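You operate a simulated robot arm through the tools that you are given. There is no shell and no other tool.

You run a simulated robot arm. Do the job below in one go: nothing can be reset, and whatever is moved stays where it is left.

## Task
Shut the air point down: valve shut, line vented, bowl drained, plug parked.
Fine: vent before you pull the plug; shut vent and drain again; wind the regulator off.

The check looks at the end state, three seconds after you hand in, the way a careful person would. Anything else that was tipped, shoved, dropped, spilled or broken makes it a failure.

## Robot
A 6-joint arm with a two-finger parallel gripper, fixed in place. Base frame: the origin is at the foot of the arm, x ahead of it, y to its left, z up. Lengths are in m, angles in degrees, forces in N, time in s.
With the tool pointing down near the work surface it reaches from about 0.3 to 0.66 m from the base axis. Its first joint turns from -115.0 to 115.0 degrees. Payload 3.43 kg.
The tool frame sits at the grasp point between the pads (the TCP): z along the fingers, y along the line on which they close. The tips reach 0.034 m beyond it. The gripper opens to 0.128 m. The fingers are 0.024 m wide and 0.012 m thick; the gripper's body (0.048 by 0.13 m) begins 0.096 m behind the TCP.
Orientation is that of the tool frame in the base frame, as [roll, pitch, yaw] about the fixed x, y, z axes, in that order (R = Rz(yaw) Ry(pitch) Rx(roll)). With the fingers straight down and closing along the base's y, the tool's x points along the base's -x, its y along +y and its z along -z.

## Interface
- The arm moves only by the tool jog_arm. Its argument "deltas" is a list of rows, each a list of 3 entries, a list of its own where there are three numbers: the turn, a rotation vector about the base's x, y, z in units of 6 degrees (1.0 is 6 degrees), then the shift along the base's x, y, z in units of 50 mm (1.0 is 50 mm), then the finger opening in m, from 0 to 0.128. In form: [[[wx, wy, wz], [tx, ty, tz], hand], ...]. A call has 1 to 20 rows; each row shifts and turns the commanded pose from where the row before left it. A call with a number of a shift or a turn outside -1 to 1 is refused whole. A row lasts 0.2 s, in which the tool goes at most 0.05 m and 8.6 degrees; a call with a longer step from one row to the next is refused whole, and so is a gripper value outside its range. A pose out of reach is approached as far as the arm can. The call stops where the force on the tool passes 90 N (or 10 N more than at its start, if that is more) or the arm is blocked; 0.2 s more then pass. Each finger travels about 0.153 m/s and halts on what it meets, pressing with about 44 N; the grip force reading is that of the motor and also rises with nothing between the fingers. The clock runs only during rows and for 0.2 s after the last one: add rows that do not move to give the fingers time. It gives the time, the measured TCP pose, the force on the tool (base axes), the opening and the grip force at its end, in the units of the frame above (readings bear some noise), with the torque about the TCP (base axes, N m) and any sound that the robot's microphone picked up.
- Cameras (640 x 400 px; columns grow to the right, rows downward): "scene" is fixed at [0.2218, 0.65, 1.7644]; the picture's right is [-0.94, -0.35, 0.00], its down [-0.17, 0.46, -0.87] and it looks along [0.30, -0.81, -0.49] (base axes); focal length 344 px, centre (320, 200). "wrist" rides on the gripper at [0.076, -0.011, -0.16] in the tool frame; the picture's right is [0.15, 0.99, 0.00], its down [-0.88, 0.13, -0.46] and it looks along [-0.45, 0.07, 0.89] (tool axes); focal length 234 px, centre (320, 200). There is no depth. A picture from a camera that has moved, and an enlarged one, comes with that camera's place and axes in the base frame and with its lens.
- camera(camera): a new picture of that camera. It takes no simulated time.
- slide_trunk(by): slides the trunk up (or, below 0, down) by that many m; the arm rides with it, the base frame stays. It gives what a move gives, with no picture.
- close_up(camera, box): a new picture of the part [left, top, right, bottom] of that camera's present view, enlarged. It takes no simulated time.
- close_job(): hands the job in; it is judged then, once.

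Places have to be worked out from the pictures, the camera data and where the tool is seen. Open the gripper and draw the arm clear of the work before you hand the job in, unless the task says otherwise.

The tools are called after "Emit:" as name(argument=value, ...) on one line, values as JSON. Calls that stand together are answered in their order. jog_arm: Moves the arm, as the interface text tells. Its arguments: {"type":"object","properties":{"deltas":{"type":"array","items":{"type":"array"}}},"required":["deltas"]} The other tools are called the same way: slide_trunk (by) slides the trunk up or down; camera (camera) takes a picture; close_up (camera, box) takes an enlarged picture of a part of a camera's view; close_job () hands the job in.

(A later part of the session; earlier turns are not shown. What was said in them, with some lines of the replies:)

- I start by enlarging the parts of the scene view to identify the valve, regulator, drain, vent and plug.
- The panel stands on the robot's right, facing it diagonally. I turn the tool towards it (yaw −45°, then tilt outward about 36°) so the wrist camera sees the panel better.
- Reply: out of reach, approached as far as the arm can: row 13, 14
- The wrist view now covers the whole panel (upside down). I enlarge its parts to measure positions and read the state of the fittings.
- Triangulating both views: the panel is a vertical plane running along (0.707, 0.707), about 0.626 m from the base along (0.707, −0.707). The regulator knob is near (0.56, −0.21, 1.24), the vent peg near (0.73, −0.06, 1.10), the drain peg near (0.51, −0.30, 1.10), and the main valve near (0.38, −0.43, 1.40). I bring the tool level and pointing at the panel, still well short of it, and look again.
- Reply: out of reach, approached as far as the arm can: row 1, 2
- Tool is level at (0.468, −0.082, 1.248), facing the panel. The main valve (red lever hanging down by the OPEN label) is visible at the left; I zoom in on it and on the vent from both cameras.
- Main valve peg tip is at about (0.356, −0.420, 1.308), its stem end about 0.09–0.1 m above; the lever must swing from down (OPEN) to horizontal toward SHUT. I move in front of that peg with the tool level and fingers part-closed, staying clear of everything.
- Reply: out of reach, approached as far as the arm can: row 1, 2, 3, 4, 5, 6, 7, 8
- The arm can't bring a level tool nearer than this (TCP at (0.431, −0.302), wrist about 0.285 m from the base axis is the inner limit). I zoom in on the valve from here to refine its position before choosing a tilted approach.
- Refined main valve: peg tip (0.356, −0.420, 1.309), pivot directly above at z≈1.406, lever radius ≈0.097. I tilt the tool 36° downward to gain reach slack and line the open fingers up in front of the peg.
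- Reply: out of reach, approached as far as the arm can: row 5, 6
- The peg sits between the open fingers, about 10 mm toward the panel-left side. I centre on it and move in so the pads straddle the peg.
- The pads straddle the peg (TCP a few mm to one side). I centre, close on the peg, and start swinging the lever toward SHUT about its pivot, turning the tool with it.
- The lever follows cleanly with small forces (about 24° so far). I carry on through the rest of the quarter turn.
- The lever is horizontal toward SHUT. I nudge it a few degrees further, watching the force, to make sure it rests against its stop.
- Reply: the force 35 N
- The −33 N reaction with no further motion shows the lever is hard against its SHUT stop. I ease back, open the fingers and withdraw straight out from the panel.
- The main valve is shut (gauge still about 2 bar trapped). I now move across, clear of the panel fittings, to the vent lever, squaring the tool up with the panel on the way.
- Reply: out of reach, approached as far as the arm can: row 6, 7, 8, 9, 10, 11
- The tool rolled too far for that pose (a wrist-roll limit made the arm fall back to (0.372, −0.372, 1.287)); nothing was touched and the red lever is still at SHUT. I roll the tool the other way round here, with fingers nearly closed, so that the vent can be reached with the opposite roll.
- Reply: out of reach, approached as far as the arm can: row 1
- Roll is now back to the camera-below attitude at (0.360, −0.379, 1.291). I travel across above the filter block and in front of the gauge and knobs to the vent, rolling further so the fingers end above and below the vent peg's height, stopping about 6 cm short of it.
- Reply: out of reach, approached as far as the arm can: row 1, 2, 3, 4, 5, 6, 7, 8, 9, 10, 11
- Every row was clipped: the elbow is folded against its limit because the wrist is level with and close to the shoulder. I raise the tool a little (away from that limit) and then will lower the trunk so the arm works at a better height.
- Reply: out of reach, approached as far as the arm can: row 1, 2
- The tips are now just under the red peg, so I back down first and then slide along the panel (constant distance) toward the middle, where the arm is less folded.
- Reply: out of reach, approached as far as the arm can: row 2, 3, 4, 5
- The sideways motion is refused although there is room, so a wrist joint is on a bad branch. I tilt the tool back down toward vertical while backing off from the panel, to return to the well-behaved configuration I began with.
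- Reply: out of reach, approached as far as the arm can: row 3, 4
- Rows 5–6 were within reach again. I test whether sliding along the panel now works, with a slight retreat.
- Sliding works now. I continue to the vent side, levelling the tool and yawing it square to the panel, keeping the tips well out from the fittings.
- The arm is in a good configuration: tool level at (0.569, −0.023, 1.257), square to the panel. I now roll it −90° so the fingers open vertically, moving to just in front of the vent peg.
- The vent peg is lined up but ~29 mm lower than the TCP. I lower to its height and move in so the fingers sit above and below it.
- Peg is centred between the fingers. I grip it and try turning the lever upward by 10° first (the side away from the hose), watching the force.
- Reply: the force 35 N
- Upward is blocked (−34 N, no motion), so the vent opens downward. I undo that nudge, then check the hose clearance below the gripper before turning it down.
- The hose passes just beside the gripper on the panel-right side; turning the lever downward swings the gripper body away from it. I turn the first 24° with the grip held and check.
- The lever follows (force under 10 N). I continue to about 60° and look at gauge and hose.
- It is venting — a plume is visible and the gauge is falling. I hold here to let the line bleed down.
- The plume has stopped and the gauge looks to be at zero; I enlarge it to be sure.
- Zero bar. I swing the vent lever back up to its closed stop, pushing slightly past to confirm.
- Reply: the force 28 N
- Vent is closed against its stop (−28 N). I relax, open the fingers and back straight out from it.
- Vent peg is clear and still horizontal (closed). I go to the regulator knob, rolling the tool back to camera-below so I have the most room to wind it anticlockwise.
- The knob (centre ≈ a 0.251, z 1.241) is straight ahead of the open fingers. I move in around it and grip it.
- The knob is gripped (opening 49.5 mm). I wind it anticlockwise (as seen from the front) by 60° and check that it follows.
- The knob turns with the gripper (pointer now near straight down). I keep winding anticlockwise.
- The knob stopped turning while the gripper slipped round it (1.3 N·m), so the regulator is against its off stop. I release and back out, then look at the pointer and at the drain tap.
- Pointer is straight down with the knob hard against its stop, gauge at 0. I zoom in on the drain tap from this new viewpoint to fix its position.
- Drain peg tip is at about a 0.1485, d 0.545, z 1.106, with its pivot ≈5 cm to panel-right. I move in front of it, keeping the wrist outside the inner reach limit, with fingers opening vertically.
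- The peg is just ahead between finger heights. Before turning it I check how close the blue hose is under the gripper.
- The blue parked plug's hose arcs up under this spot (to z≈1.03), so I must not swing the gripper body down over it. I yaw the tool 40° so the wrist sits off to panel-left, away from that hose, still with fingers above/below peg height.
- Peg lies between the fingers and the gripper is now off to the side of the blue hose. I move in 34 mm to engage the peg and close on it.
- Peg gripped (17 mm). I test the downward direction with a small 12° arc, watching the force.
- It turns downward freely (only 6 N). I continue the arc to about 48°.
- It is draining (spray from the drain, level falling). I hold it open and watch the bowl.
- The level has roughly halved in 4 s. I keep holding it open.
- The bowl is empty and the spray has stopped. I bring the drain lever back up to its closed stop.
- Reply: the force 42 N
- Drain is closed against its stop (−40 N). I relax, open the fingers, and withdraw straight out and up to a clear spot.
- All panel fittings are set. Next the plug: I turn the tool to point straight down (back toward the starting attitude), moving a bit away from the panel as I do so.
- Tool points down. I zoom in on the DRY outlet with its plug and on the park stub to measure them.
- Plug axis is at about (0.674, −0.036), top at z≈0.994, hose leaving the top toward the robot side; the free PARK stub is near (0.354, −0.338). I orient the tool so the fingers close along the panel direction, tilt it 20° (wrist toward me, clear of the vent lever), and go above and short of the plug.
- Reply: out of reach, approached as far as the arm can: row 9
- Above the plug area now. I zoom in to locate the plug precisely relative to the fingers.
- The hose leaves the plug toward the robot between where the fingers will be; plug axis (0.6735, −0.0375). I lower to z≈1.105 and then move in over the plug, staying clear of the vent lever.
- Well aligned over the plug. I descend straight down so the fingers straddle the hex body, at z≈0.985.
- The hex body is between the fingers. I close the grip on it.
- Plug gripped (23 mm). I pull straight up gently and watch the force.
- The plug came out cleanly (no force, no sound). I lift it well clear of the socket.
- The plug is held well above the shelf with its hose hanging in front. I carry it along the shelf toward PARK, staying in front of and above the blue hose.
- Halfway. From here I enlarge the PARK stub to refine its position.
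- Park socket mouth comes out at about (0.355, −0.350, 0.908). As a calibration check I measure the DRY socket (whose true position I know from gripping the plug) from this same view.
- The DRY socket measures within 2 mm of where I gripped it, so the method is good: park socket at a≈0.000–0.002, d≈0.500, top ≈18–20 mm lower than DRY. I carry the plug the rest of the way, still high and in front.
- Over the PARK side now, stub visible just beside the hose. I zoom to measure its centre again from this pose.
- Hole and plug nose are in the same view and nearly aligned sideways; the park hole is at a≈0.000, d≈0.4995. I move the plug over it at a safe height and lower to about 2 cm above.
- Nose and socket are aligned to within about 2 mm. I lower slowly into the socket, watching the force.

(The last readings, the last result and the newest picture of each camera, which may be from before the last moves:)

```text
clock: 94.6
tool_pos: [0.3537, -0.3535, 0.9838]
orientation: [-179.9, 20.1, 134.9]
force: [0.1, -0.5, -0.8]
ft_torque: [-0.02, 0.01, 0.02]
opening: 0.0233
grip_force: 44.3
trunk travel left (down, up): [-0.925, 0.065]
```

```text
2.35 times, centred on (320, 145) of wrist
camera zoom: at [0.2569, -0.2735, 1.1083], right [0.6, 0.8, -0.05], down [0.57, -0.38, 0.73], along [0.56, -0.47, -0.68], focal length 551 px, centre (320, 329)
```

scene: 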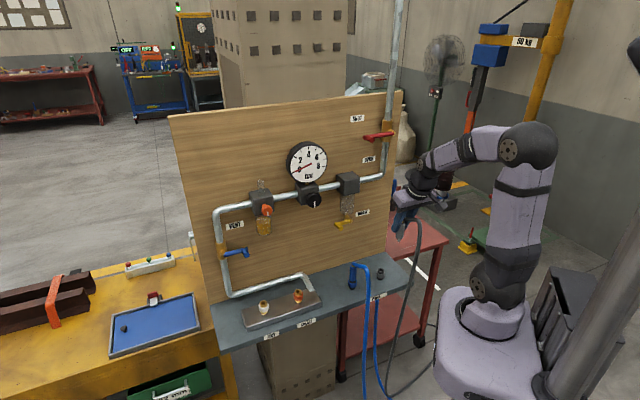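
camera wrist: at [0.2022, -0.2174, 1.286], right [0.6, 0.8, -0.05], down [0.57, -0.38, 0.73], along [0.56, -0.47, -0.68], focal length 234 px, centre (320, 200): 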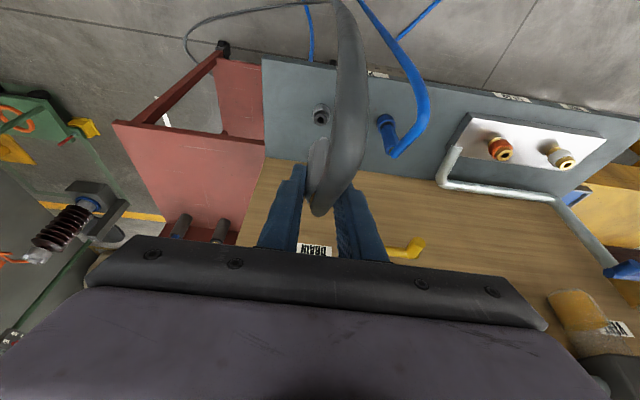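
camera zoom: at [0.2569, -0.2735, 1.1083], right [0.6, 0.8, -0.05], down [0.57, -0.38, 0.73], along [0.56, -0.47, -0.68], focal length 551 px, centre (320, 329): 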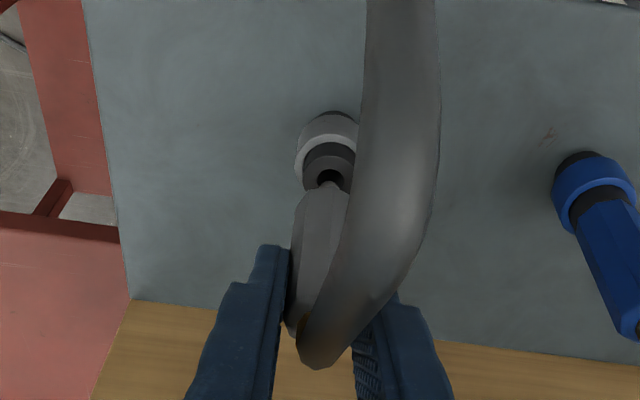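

Geometry from both views agrees: the nose is centred, ~2 mm above the socket mouth; seating should be at TCP z≈0.9635. I push down gradually.

Emit:
jog_arm(deltas=[[[0, 0, 0], [0, 0, -0.08], 0.0], [[0, 0, 0], [0, 0, -0.08], 0.0], [[0, 0, 0], [0, 0, -0.08], 0.0], [[0, 0, 0], [0, 0, -0.08], 0.0]])

Emit:
close_up(camera="scene", box=[350, 235, 410, 295])

Emit:
close_up(camera="wrist", box=[240, 60, 400, 230])

```text
clock: 95.6
tool_pos: [0.3531, -0.3543, 0.9671]
orientation: [-179.8, 19.9, 135.0]
force: [-0.3, 0.3, -1.4]
ft_torque: [0.03, 0.0, 0.01]
opening: 0.0235
grip_force: 44.0
trunk travel left (down, up): [-0.925, 0.065]
```

```text
6.67 times, centred on (380, 265) of scene
camera zoom: at [0.2218, 0.65, 1.7644], right [-0.94, -0.35, 0.0], down [-0.17, 0.46, -0.87], along [0.3, -0.81, -0.49], focal length 2294 px, centre (-80, -233)
```

zoom: 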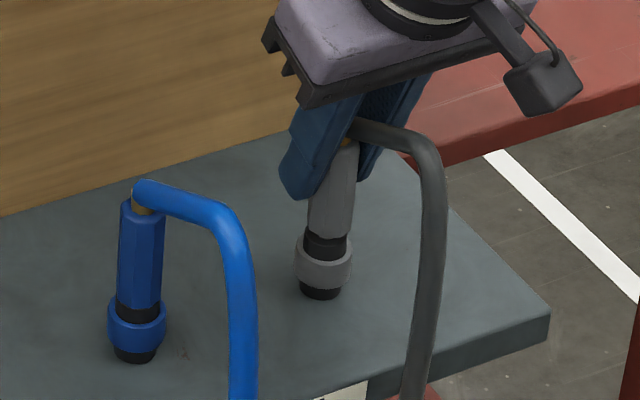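

```text
2.35 times, centred on (320, 145) of wrist
camera zoom: at [0.2564, -0.2737, 1.0917], right [0.6, 0.8, -0.05], down [0.57, -0.38, 0.73], along [0.56, -0.47, -0.68], focal length 551 px, centre (320, 329)
```

zoom: 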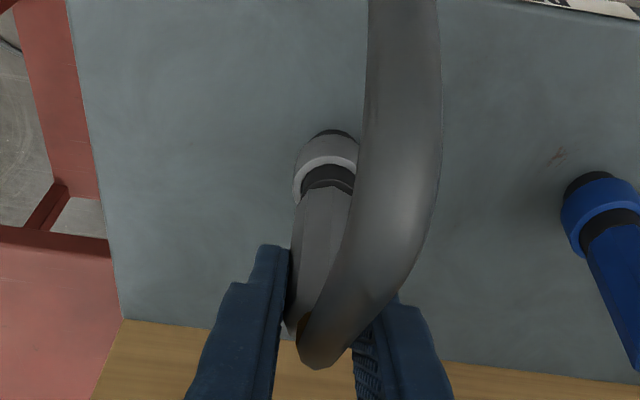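

The nose has gone in without resistance. I press the last few millimetres to seat it and look for firm contact.

Emit:
jog_arm(deltas=[[[0, 0, 0], [0, 0, -0.05], 0.0], [[0, 0, 0], [0, 0, -0.05], 0.0], [[0, 0, 0], [0, 0, -0.05], 0.0]])

Emit:
close_up(camera="scene", box=[350, 235, 410, 295])

```text
clock: 96.4
tool_pos: [0.3526, -0.354, 0.9612]
orientation: [-179.9, 20.1, 134.9]
force: [0.3, 1.4, 4.6]
ft_torque: [0.12, -0.03, 0.04]
opening: 0.0235
grip_force: 44.2
trunk travel left (down, up): [-0.925, 0.065]
```

```text
6.67 times, centred on (380, 265) of scene
camera zoom: at [0.2218, 0.65, 1.7644], right [-0.94, -0.35, 0.0], down [-0.17, 0.46, -0.87], along [0.3, -0.81, -0.49], focal length 2294 px, centre (-80, -233)
```

zoom: 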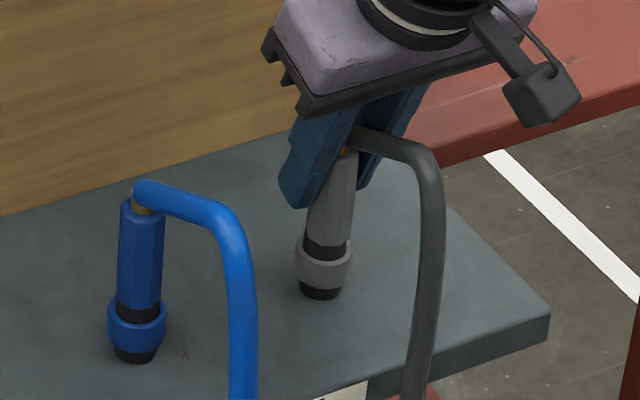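

First contact felt (4.6 N). I press a little more to be sure it is fully home.

Emit:
jog_arm(deltas=[[[0, 0, 0], [0, 0, -0.06], 0.0], [[0, 0, 0], [0, 0, -0.06], 0.0], [[0, 0, 0], [0, 0, 0], 0.0]])

Emit:
close_up(camera="scene", box=[350, 235, 410, 295])

Emit:
close_up(camera="wrist", box=[240, 60, 400, 230])

```text
clock: 97.2
tool_pos: [0.3528, -0.3543, 0.9579]
orientation: [-179.8, 20.7, 135.0]
force: [1.9, 3.8, 36.5]
ft_torque: [0.31, -0.39, 0.0]
opening: 0.0236
grip_force: 43.8
trunk travel left (down, up): [-0.925, 0.065]
```

```text
6.67 times, centred on (380, 265) of scene
camera zoom: at [0.2218, 0.65, 1.7644], right [-0.94, -0.35, 0.0], down [-0.17, 0.46, -0.87], along [0.3, -0.81, -0.49], focal length 2294 px, centre (-80, -233)
```

zoom: 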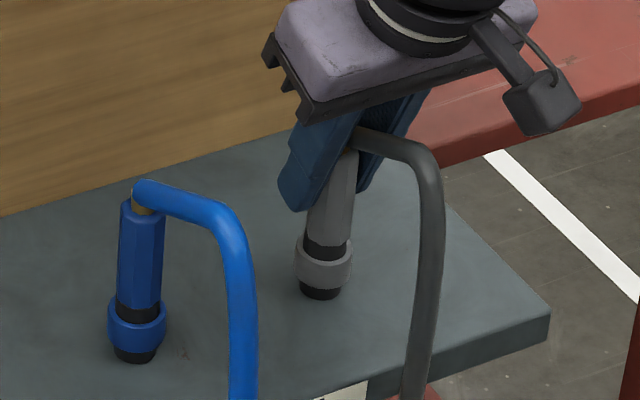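

```text
2.35 times, centred on (320, 145) of wrist
camera zoom: at [0.2553, -0.2721, 1.0818], right [0.6, 0.8, -0.06], down [0.56, -0.38, 0.74], along [0.56, -0.48, -0.67], focal length 551 px, centre (320, 329)
```

zoom: 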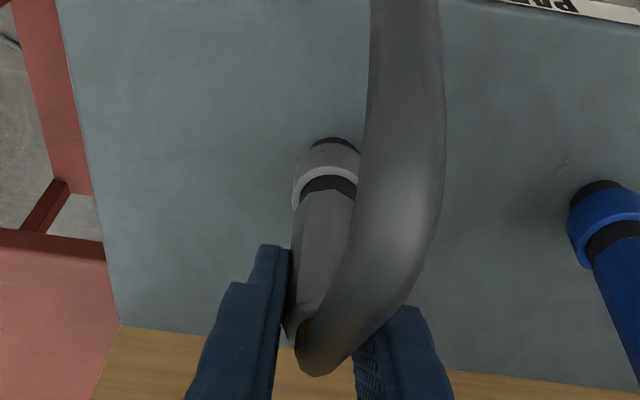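

36 N reaction with no further travel: the plug is fully seated in PARK. I ease off the load, open the fingers, and check it stays put before lifting.

Emit:
jog_arm(deltas=[[[0, 0, 0], [0, 0, 0.12], 0.0], [[0, 0, 0], [0, 0, 0.02], 0.03], [[0, 0, 0], [0, 0, 0], 0.06], [[0, 0, 0], [0, 0, 0], 0.06], [[0, 0, 0], [0, 0, 0], 0.06]])

Emit:
close_up(camera="scene", box=[350, 235, 410, 295])

Emit:
close_up(camera="wrist", box=[220, 60, 420, 230])

```text
clock: 98.4
tool_pos: [0.3544, -0.3523, 0.9617]
orientation: [-180.0, 20.0, 135.0]
force: [-0.5, 0.3, 1.0]
ft_torque: [0.01, 0.0, -0.03]
opening: 0.0603
grip_force: 0.1
trunk travel left (down, up): [-0.925, 0.065]
```

```text
6.67 times, centred on (380, 265) of scene
camera zoom: at [0.2218, 0.65, 1.7644], right [-0.94, -0.35, 0.0], down [-0.17, 0.46, -0.87], along [0.3, -0.81, -0.49], focal length 2294 px, centre (-80, -233)
```

zoom: 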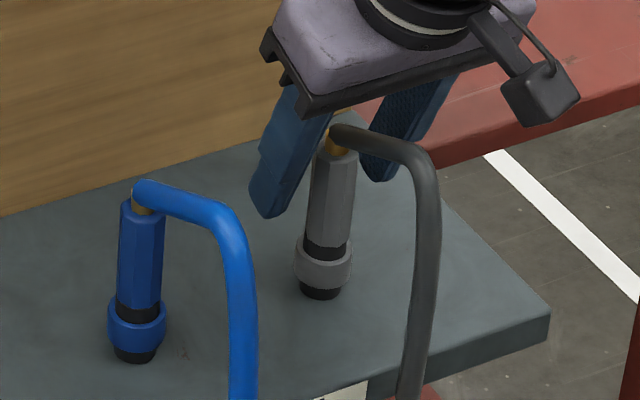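

```text
2.35 times, centred on (320, 145) of wrist
camera zoom: at [0.2568, -0.2724, 1.0863], right [0.6, 0.8, -0.05], down [0.57, -0.38, 0.73], along [0.56, -0.47, -0.68], focal length 551 px, centre (320, 329)
```

zoom: 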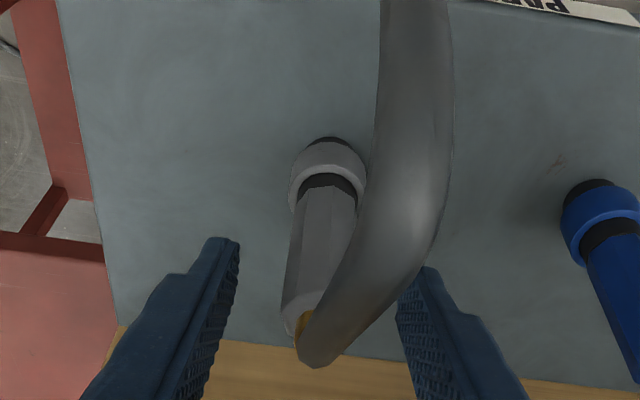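

The plug stands upright in PARK on its own, just like the blue one. I lift the gripper straight up off it.

Emit:
jog_arm(deltas=[[[0, 0, 0], [0, 0, 0.4], 0.06], [[0, 0, 0], [0, 0, 0.6], 0.06], [[0, 0, 0], [0, 0, 0.8], 0.06], [[0, 0, 0], [0, 0, 0.8], 0.06], [[0, 0, 0], [0, 0, 0.8], 0.06], [[0, 0, 0], [-0.2, 0.2, 0.6], 0.06]])

Emit:
camera(camera="wrist")

Emit:
camera(camera="scene")

```text
clock: 99.8
tool_pos: [0.3407, -0.3433, 1.1629]
orientation: [-179.8, 20.0, 135.1]
force: [-0.6, -0.1, -0.3]
ft_torque: [-0.04, 0.0, 0.01]
opening: 0.0602
grip_force: 0.0
trunk travel left (down, up): [-0.925, 0.065]
```

```text
taken
camera wrist: at [0.2432, -0.2629, 1.2875], right [0.6, 0.8, -0.05], down [0.57, -0.38, 0.73], along [0.56, -0.47, -0.68], focal length 234 px, centre (320, 200)
```

wrist: 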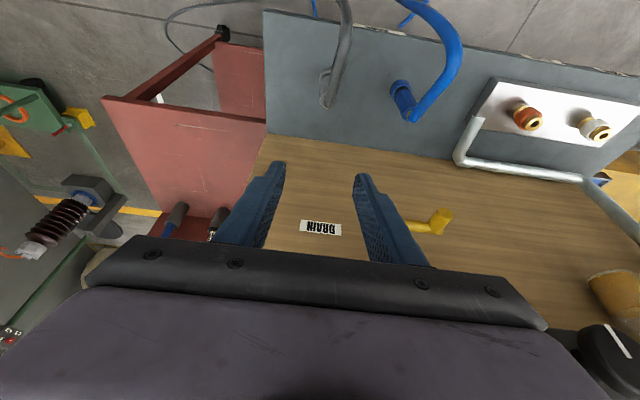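

```text
taken
```

scene: 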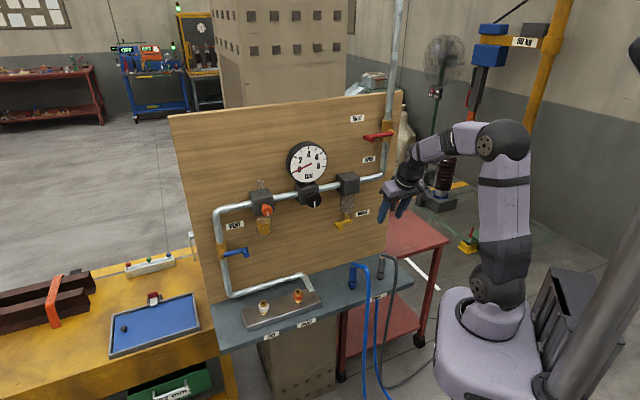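

Plug parked, sockets and blue plug undisturbed. I draw the arm up and away from the work toward its starting area.

Emit:
jog_arm(deltas=[[[0, 0, 0], [-0.2, 0.2, 0.6], 0.06], [[0, 0, 0], [-0.2, 0.2, 0.6], 0.06], [[0, 0, 0], [0.283, 0.849, 0.2], 0.06], [[0, 0, 0], [0.283, 0.849, 0.2], 0.06], [[0, 0, 0], [0.283, 0.849, 0.2], 0.06], [[0, 0, 0], [0.283, 0.849, 0.2], 0.06], [[0, 0, 0], [0.283, 0.849, 0.2], 0.06], [[0, 0, 0], [0.283, 0.849, 0.2], 0.06], [[0.589, 0.589, 0], [0, 0.3, 0.3], 0.06], [[0.589, 0.589, 0], [0, 0.3, 0.3], 0.06], [[0.589, 0.589, 0], [0, 0.3, 0.3], 0.06], [[0.589, 0.589, 0], [0, 0.3, 0.3], 0.06]])

Emit:
camera(camera="scene")

Emit:
close_up(camera="scene", box=[200, 100, 420, 260])

Emit:
close_up(camera="scene", box=[200, 235, 420, 375])

```text
clock: 102.4
tool_pos: [0.4092, -0.0091, 1.341]
orientation: [-180.0, -0.1, 135.0]
force: [-0.1, -0.1, 0.4]
ft_torque: [0.03, -0.01, 0.03]
opening: 0.0603
grip_force: 0.0
trunk travel left (down, up): [-0.925, 0.065]
```

```text
taken
```

scene: 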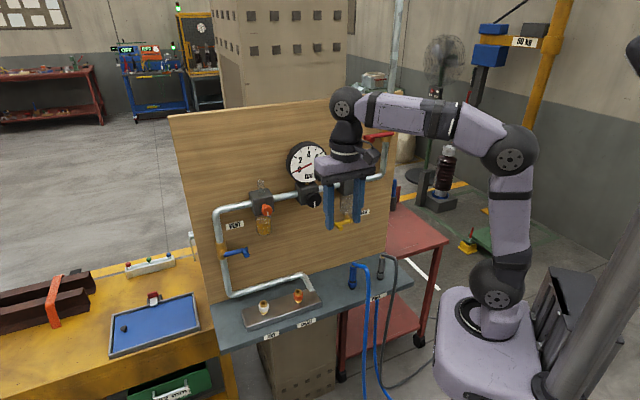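

```text
2.50 times, centred on (310, 180) of scene
camera zoom: at [0.2218, 0.65, 1.7644], right [-0.94, -0.35, 0.0], down [-0.17, 0.46, -0.87], along [0.3, -0.81, -0.49], focal length 860 px, centre (345, 250)
```

zoom: 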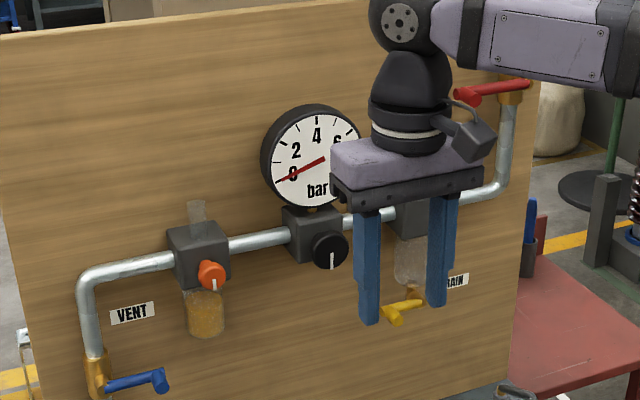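

```text
2.86 times, centred on (310, 305) of scene
camera zoom: at [0.2218, 0.65, 1.7644], right [-0.94, -0.35, 0.0], down [-0.17, 0.46, -0.87], along [0.3, -0.81, -0.49], focal length 983 px, centre (349, -100)
```

zoom: 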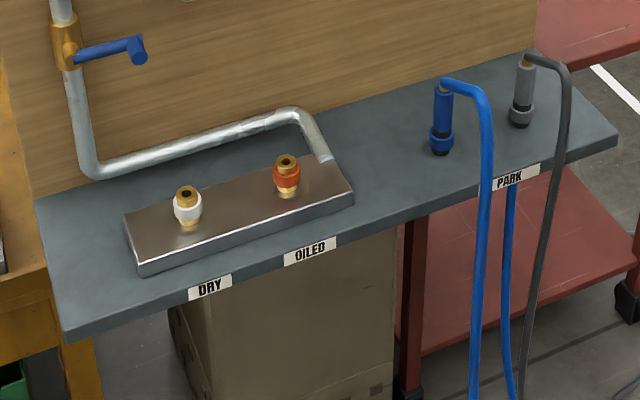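

Everything looks as intended. I open the gripper fully and back off a little more, then do a last close check of the levers.

Emit:
jog_arm(deltas=[[[0, 0, 0], [-0.1, 0.4, 0.4], 0.09], [[0, 0, 0], [-0.1, 0.6, 0.4], 0.128], [[0, 0, 0], [0, 0.6, 0.3], 0.128], [[0, 0, 0], [0, 0.4, 0.2], 0.128]])

Emit:
close_up(camera="scene", box=[310, 100, 420, 250])

Emit:
close_up(camera="scene", box=[280, 135, 400, 250])

Emit:
camera(camera="wrist")

```text
clock: 103.4
tool_pos: [0.3969, 0.092, 1.4061]
orientation: [-179.8, 0.0, 135.0]
force: [0.1, -0.3, -0.3]
ft_torque: [0.01, 0.01, -0.02]
opening: 0.1279
grip_force: 0.1
trunk travel left (down, up): [-0.925, 0.065]
```

```text
2.67 times, centred on (365, 175) of scene
camera zoom: at [0.2218, 0.65, 1.7644], right [-0.94, -0.35, 0.0], down [-0.17, 0.46, -0.87], along [0.3, -0.81, -0.49], focal length 918 px, centre (200, 267)
```

zoom: 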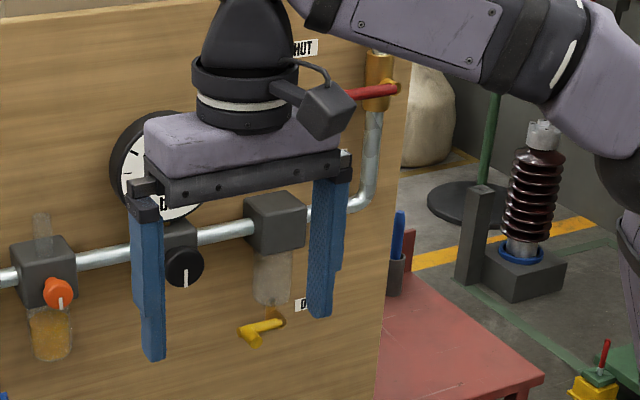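

```text
3.48 times, centred on (340, 192) of scene
camera zoom: at [0.2218, 0.65, 1.7644], right [-0.94, -0.35, 0.0], down [-0.17, 0.46, -0.87], along [0.3, -0.81, -0.49], focal length 1197 px, centre (250, 226)
```

zoom: 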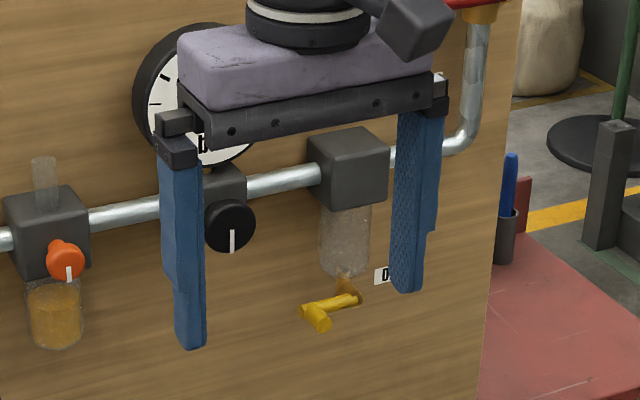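

```text
taken
camera wrist: at [0.3359, 0.1376, 1.5671], right [0.6, 0.8, 0.0], down [0.72, -0.53, 0.45], along [0.36, -0.27, -0.89], focal length 234 px, centre (320, 200)
```

wrist: 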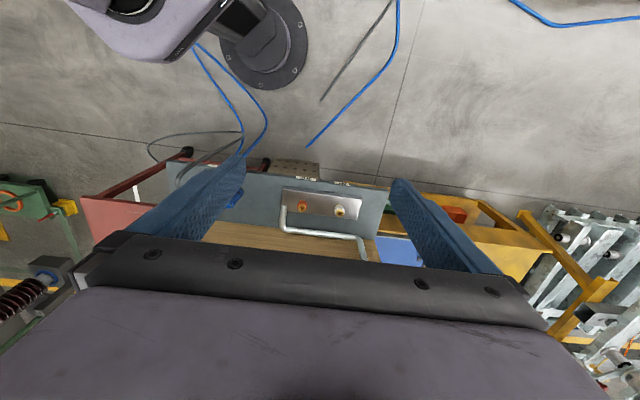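

All checks agree: the main valve lever is at SHUT, the gauge read 0, and the bowl is empty. Vent and drain are back at their closed stops, the regulator is wound off, and the plug is in PARK. The arm is clear with the gripper open, so I hand in.

Emit:
close_job()

```text
The job is handed in.
```

The air point is shut down and I've handed the job in; I haven't seen the judging result.

- **Main valve:** turned from OPEN to SHUT, hard against its stop.
- **Line:** vented through the vent lever until the gauge read 0 bar. The vent is closed again against its stop. This was done before the plug was pulled.
- **Regulator:** wound anticlockwise until the knob stopped and the gripper slipped round it. The pointer now points straight down.
- **Bowl:** drained until empty, and the drain is closed again against its stop.
- **Plug:** pulled from the DRY outlet with almost no force, carried over the blue hose, and pushed fully home in the free PARK socket. It stood upright on its own when released.

The blue plug, the oiler and the OILED outlet were not touched. The gripper is open and the arm is clear of the work.
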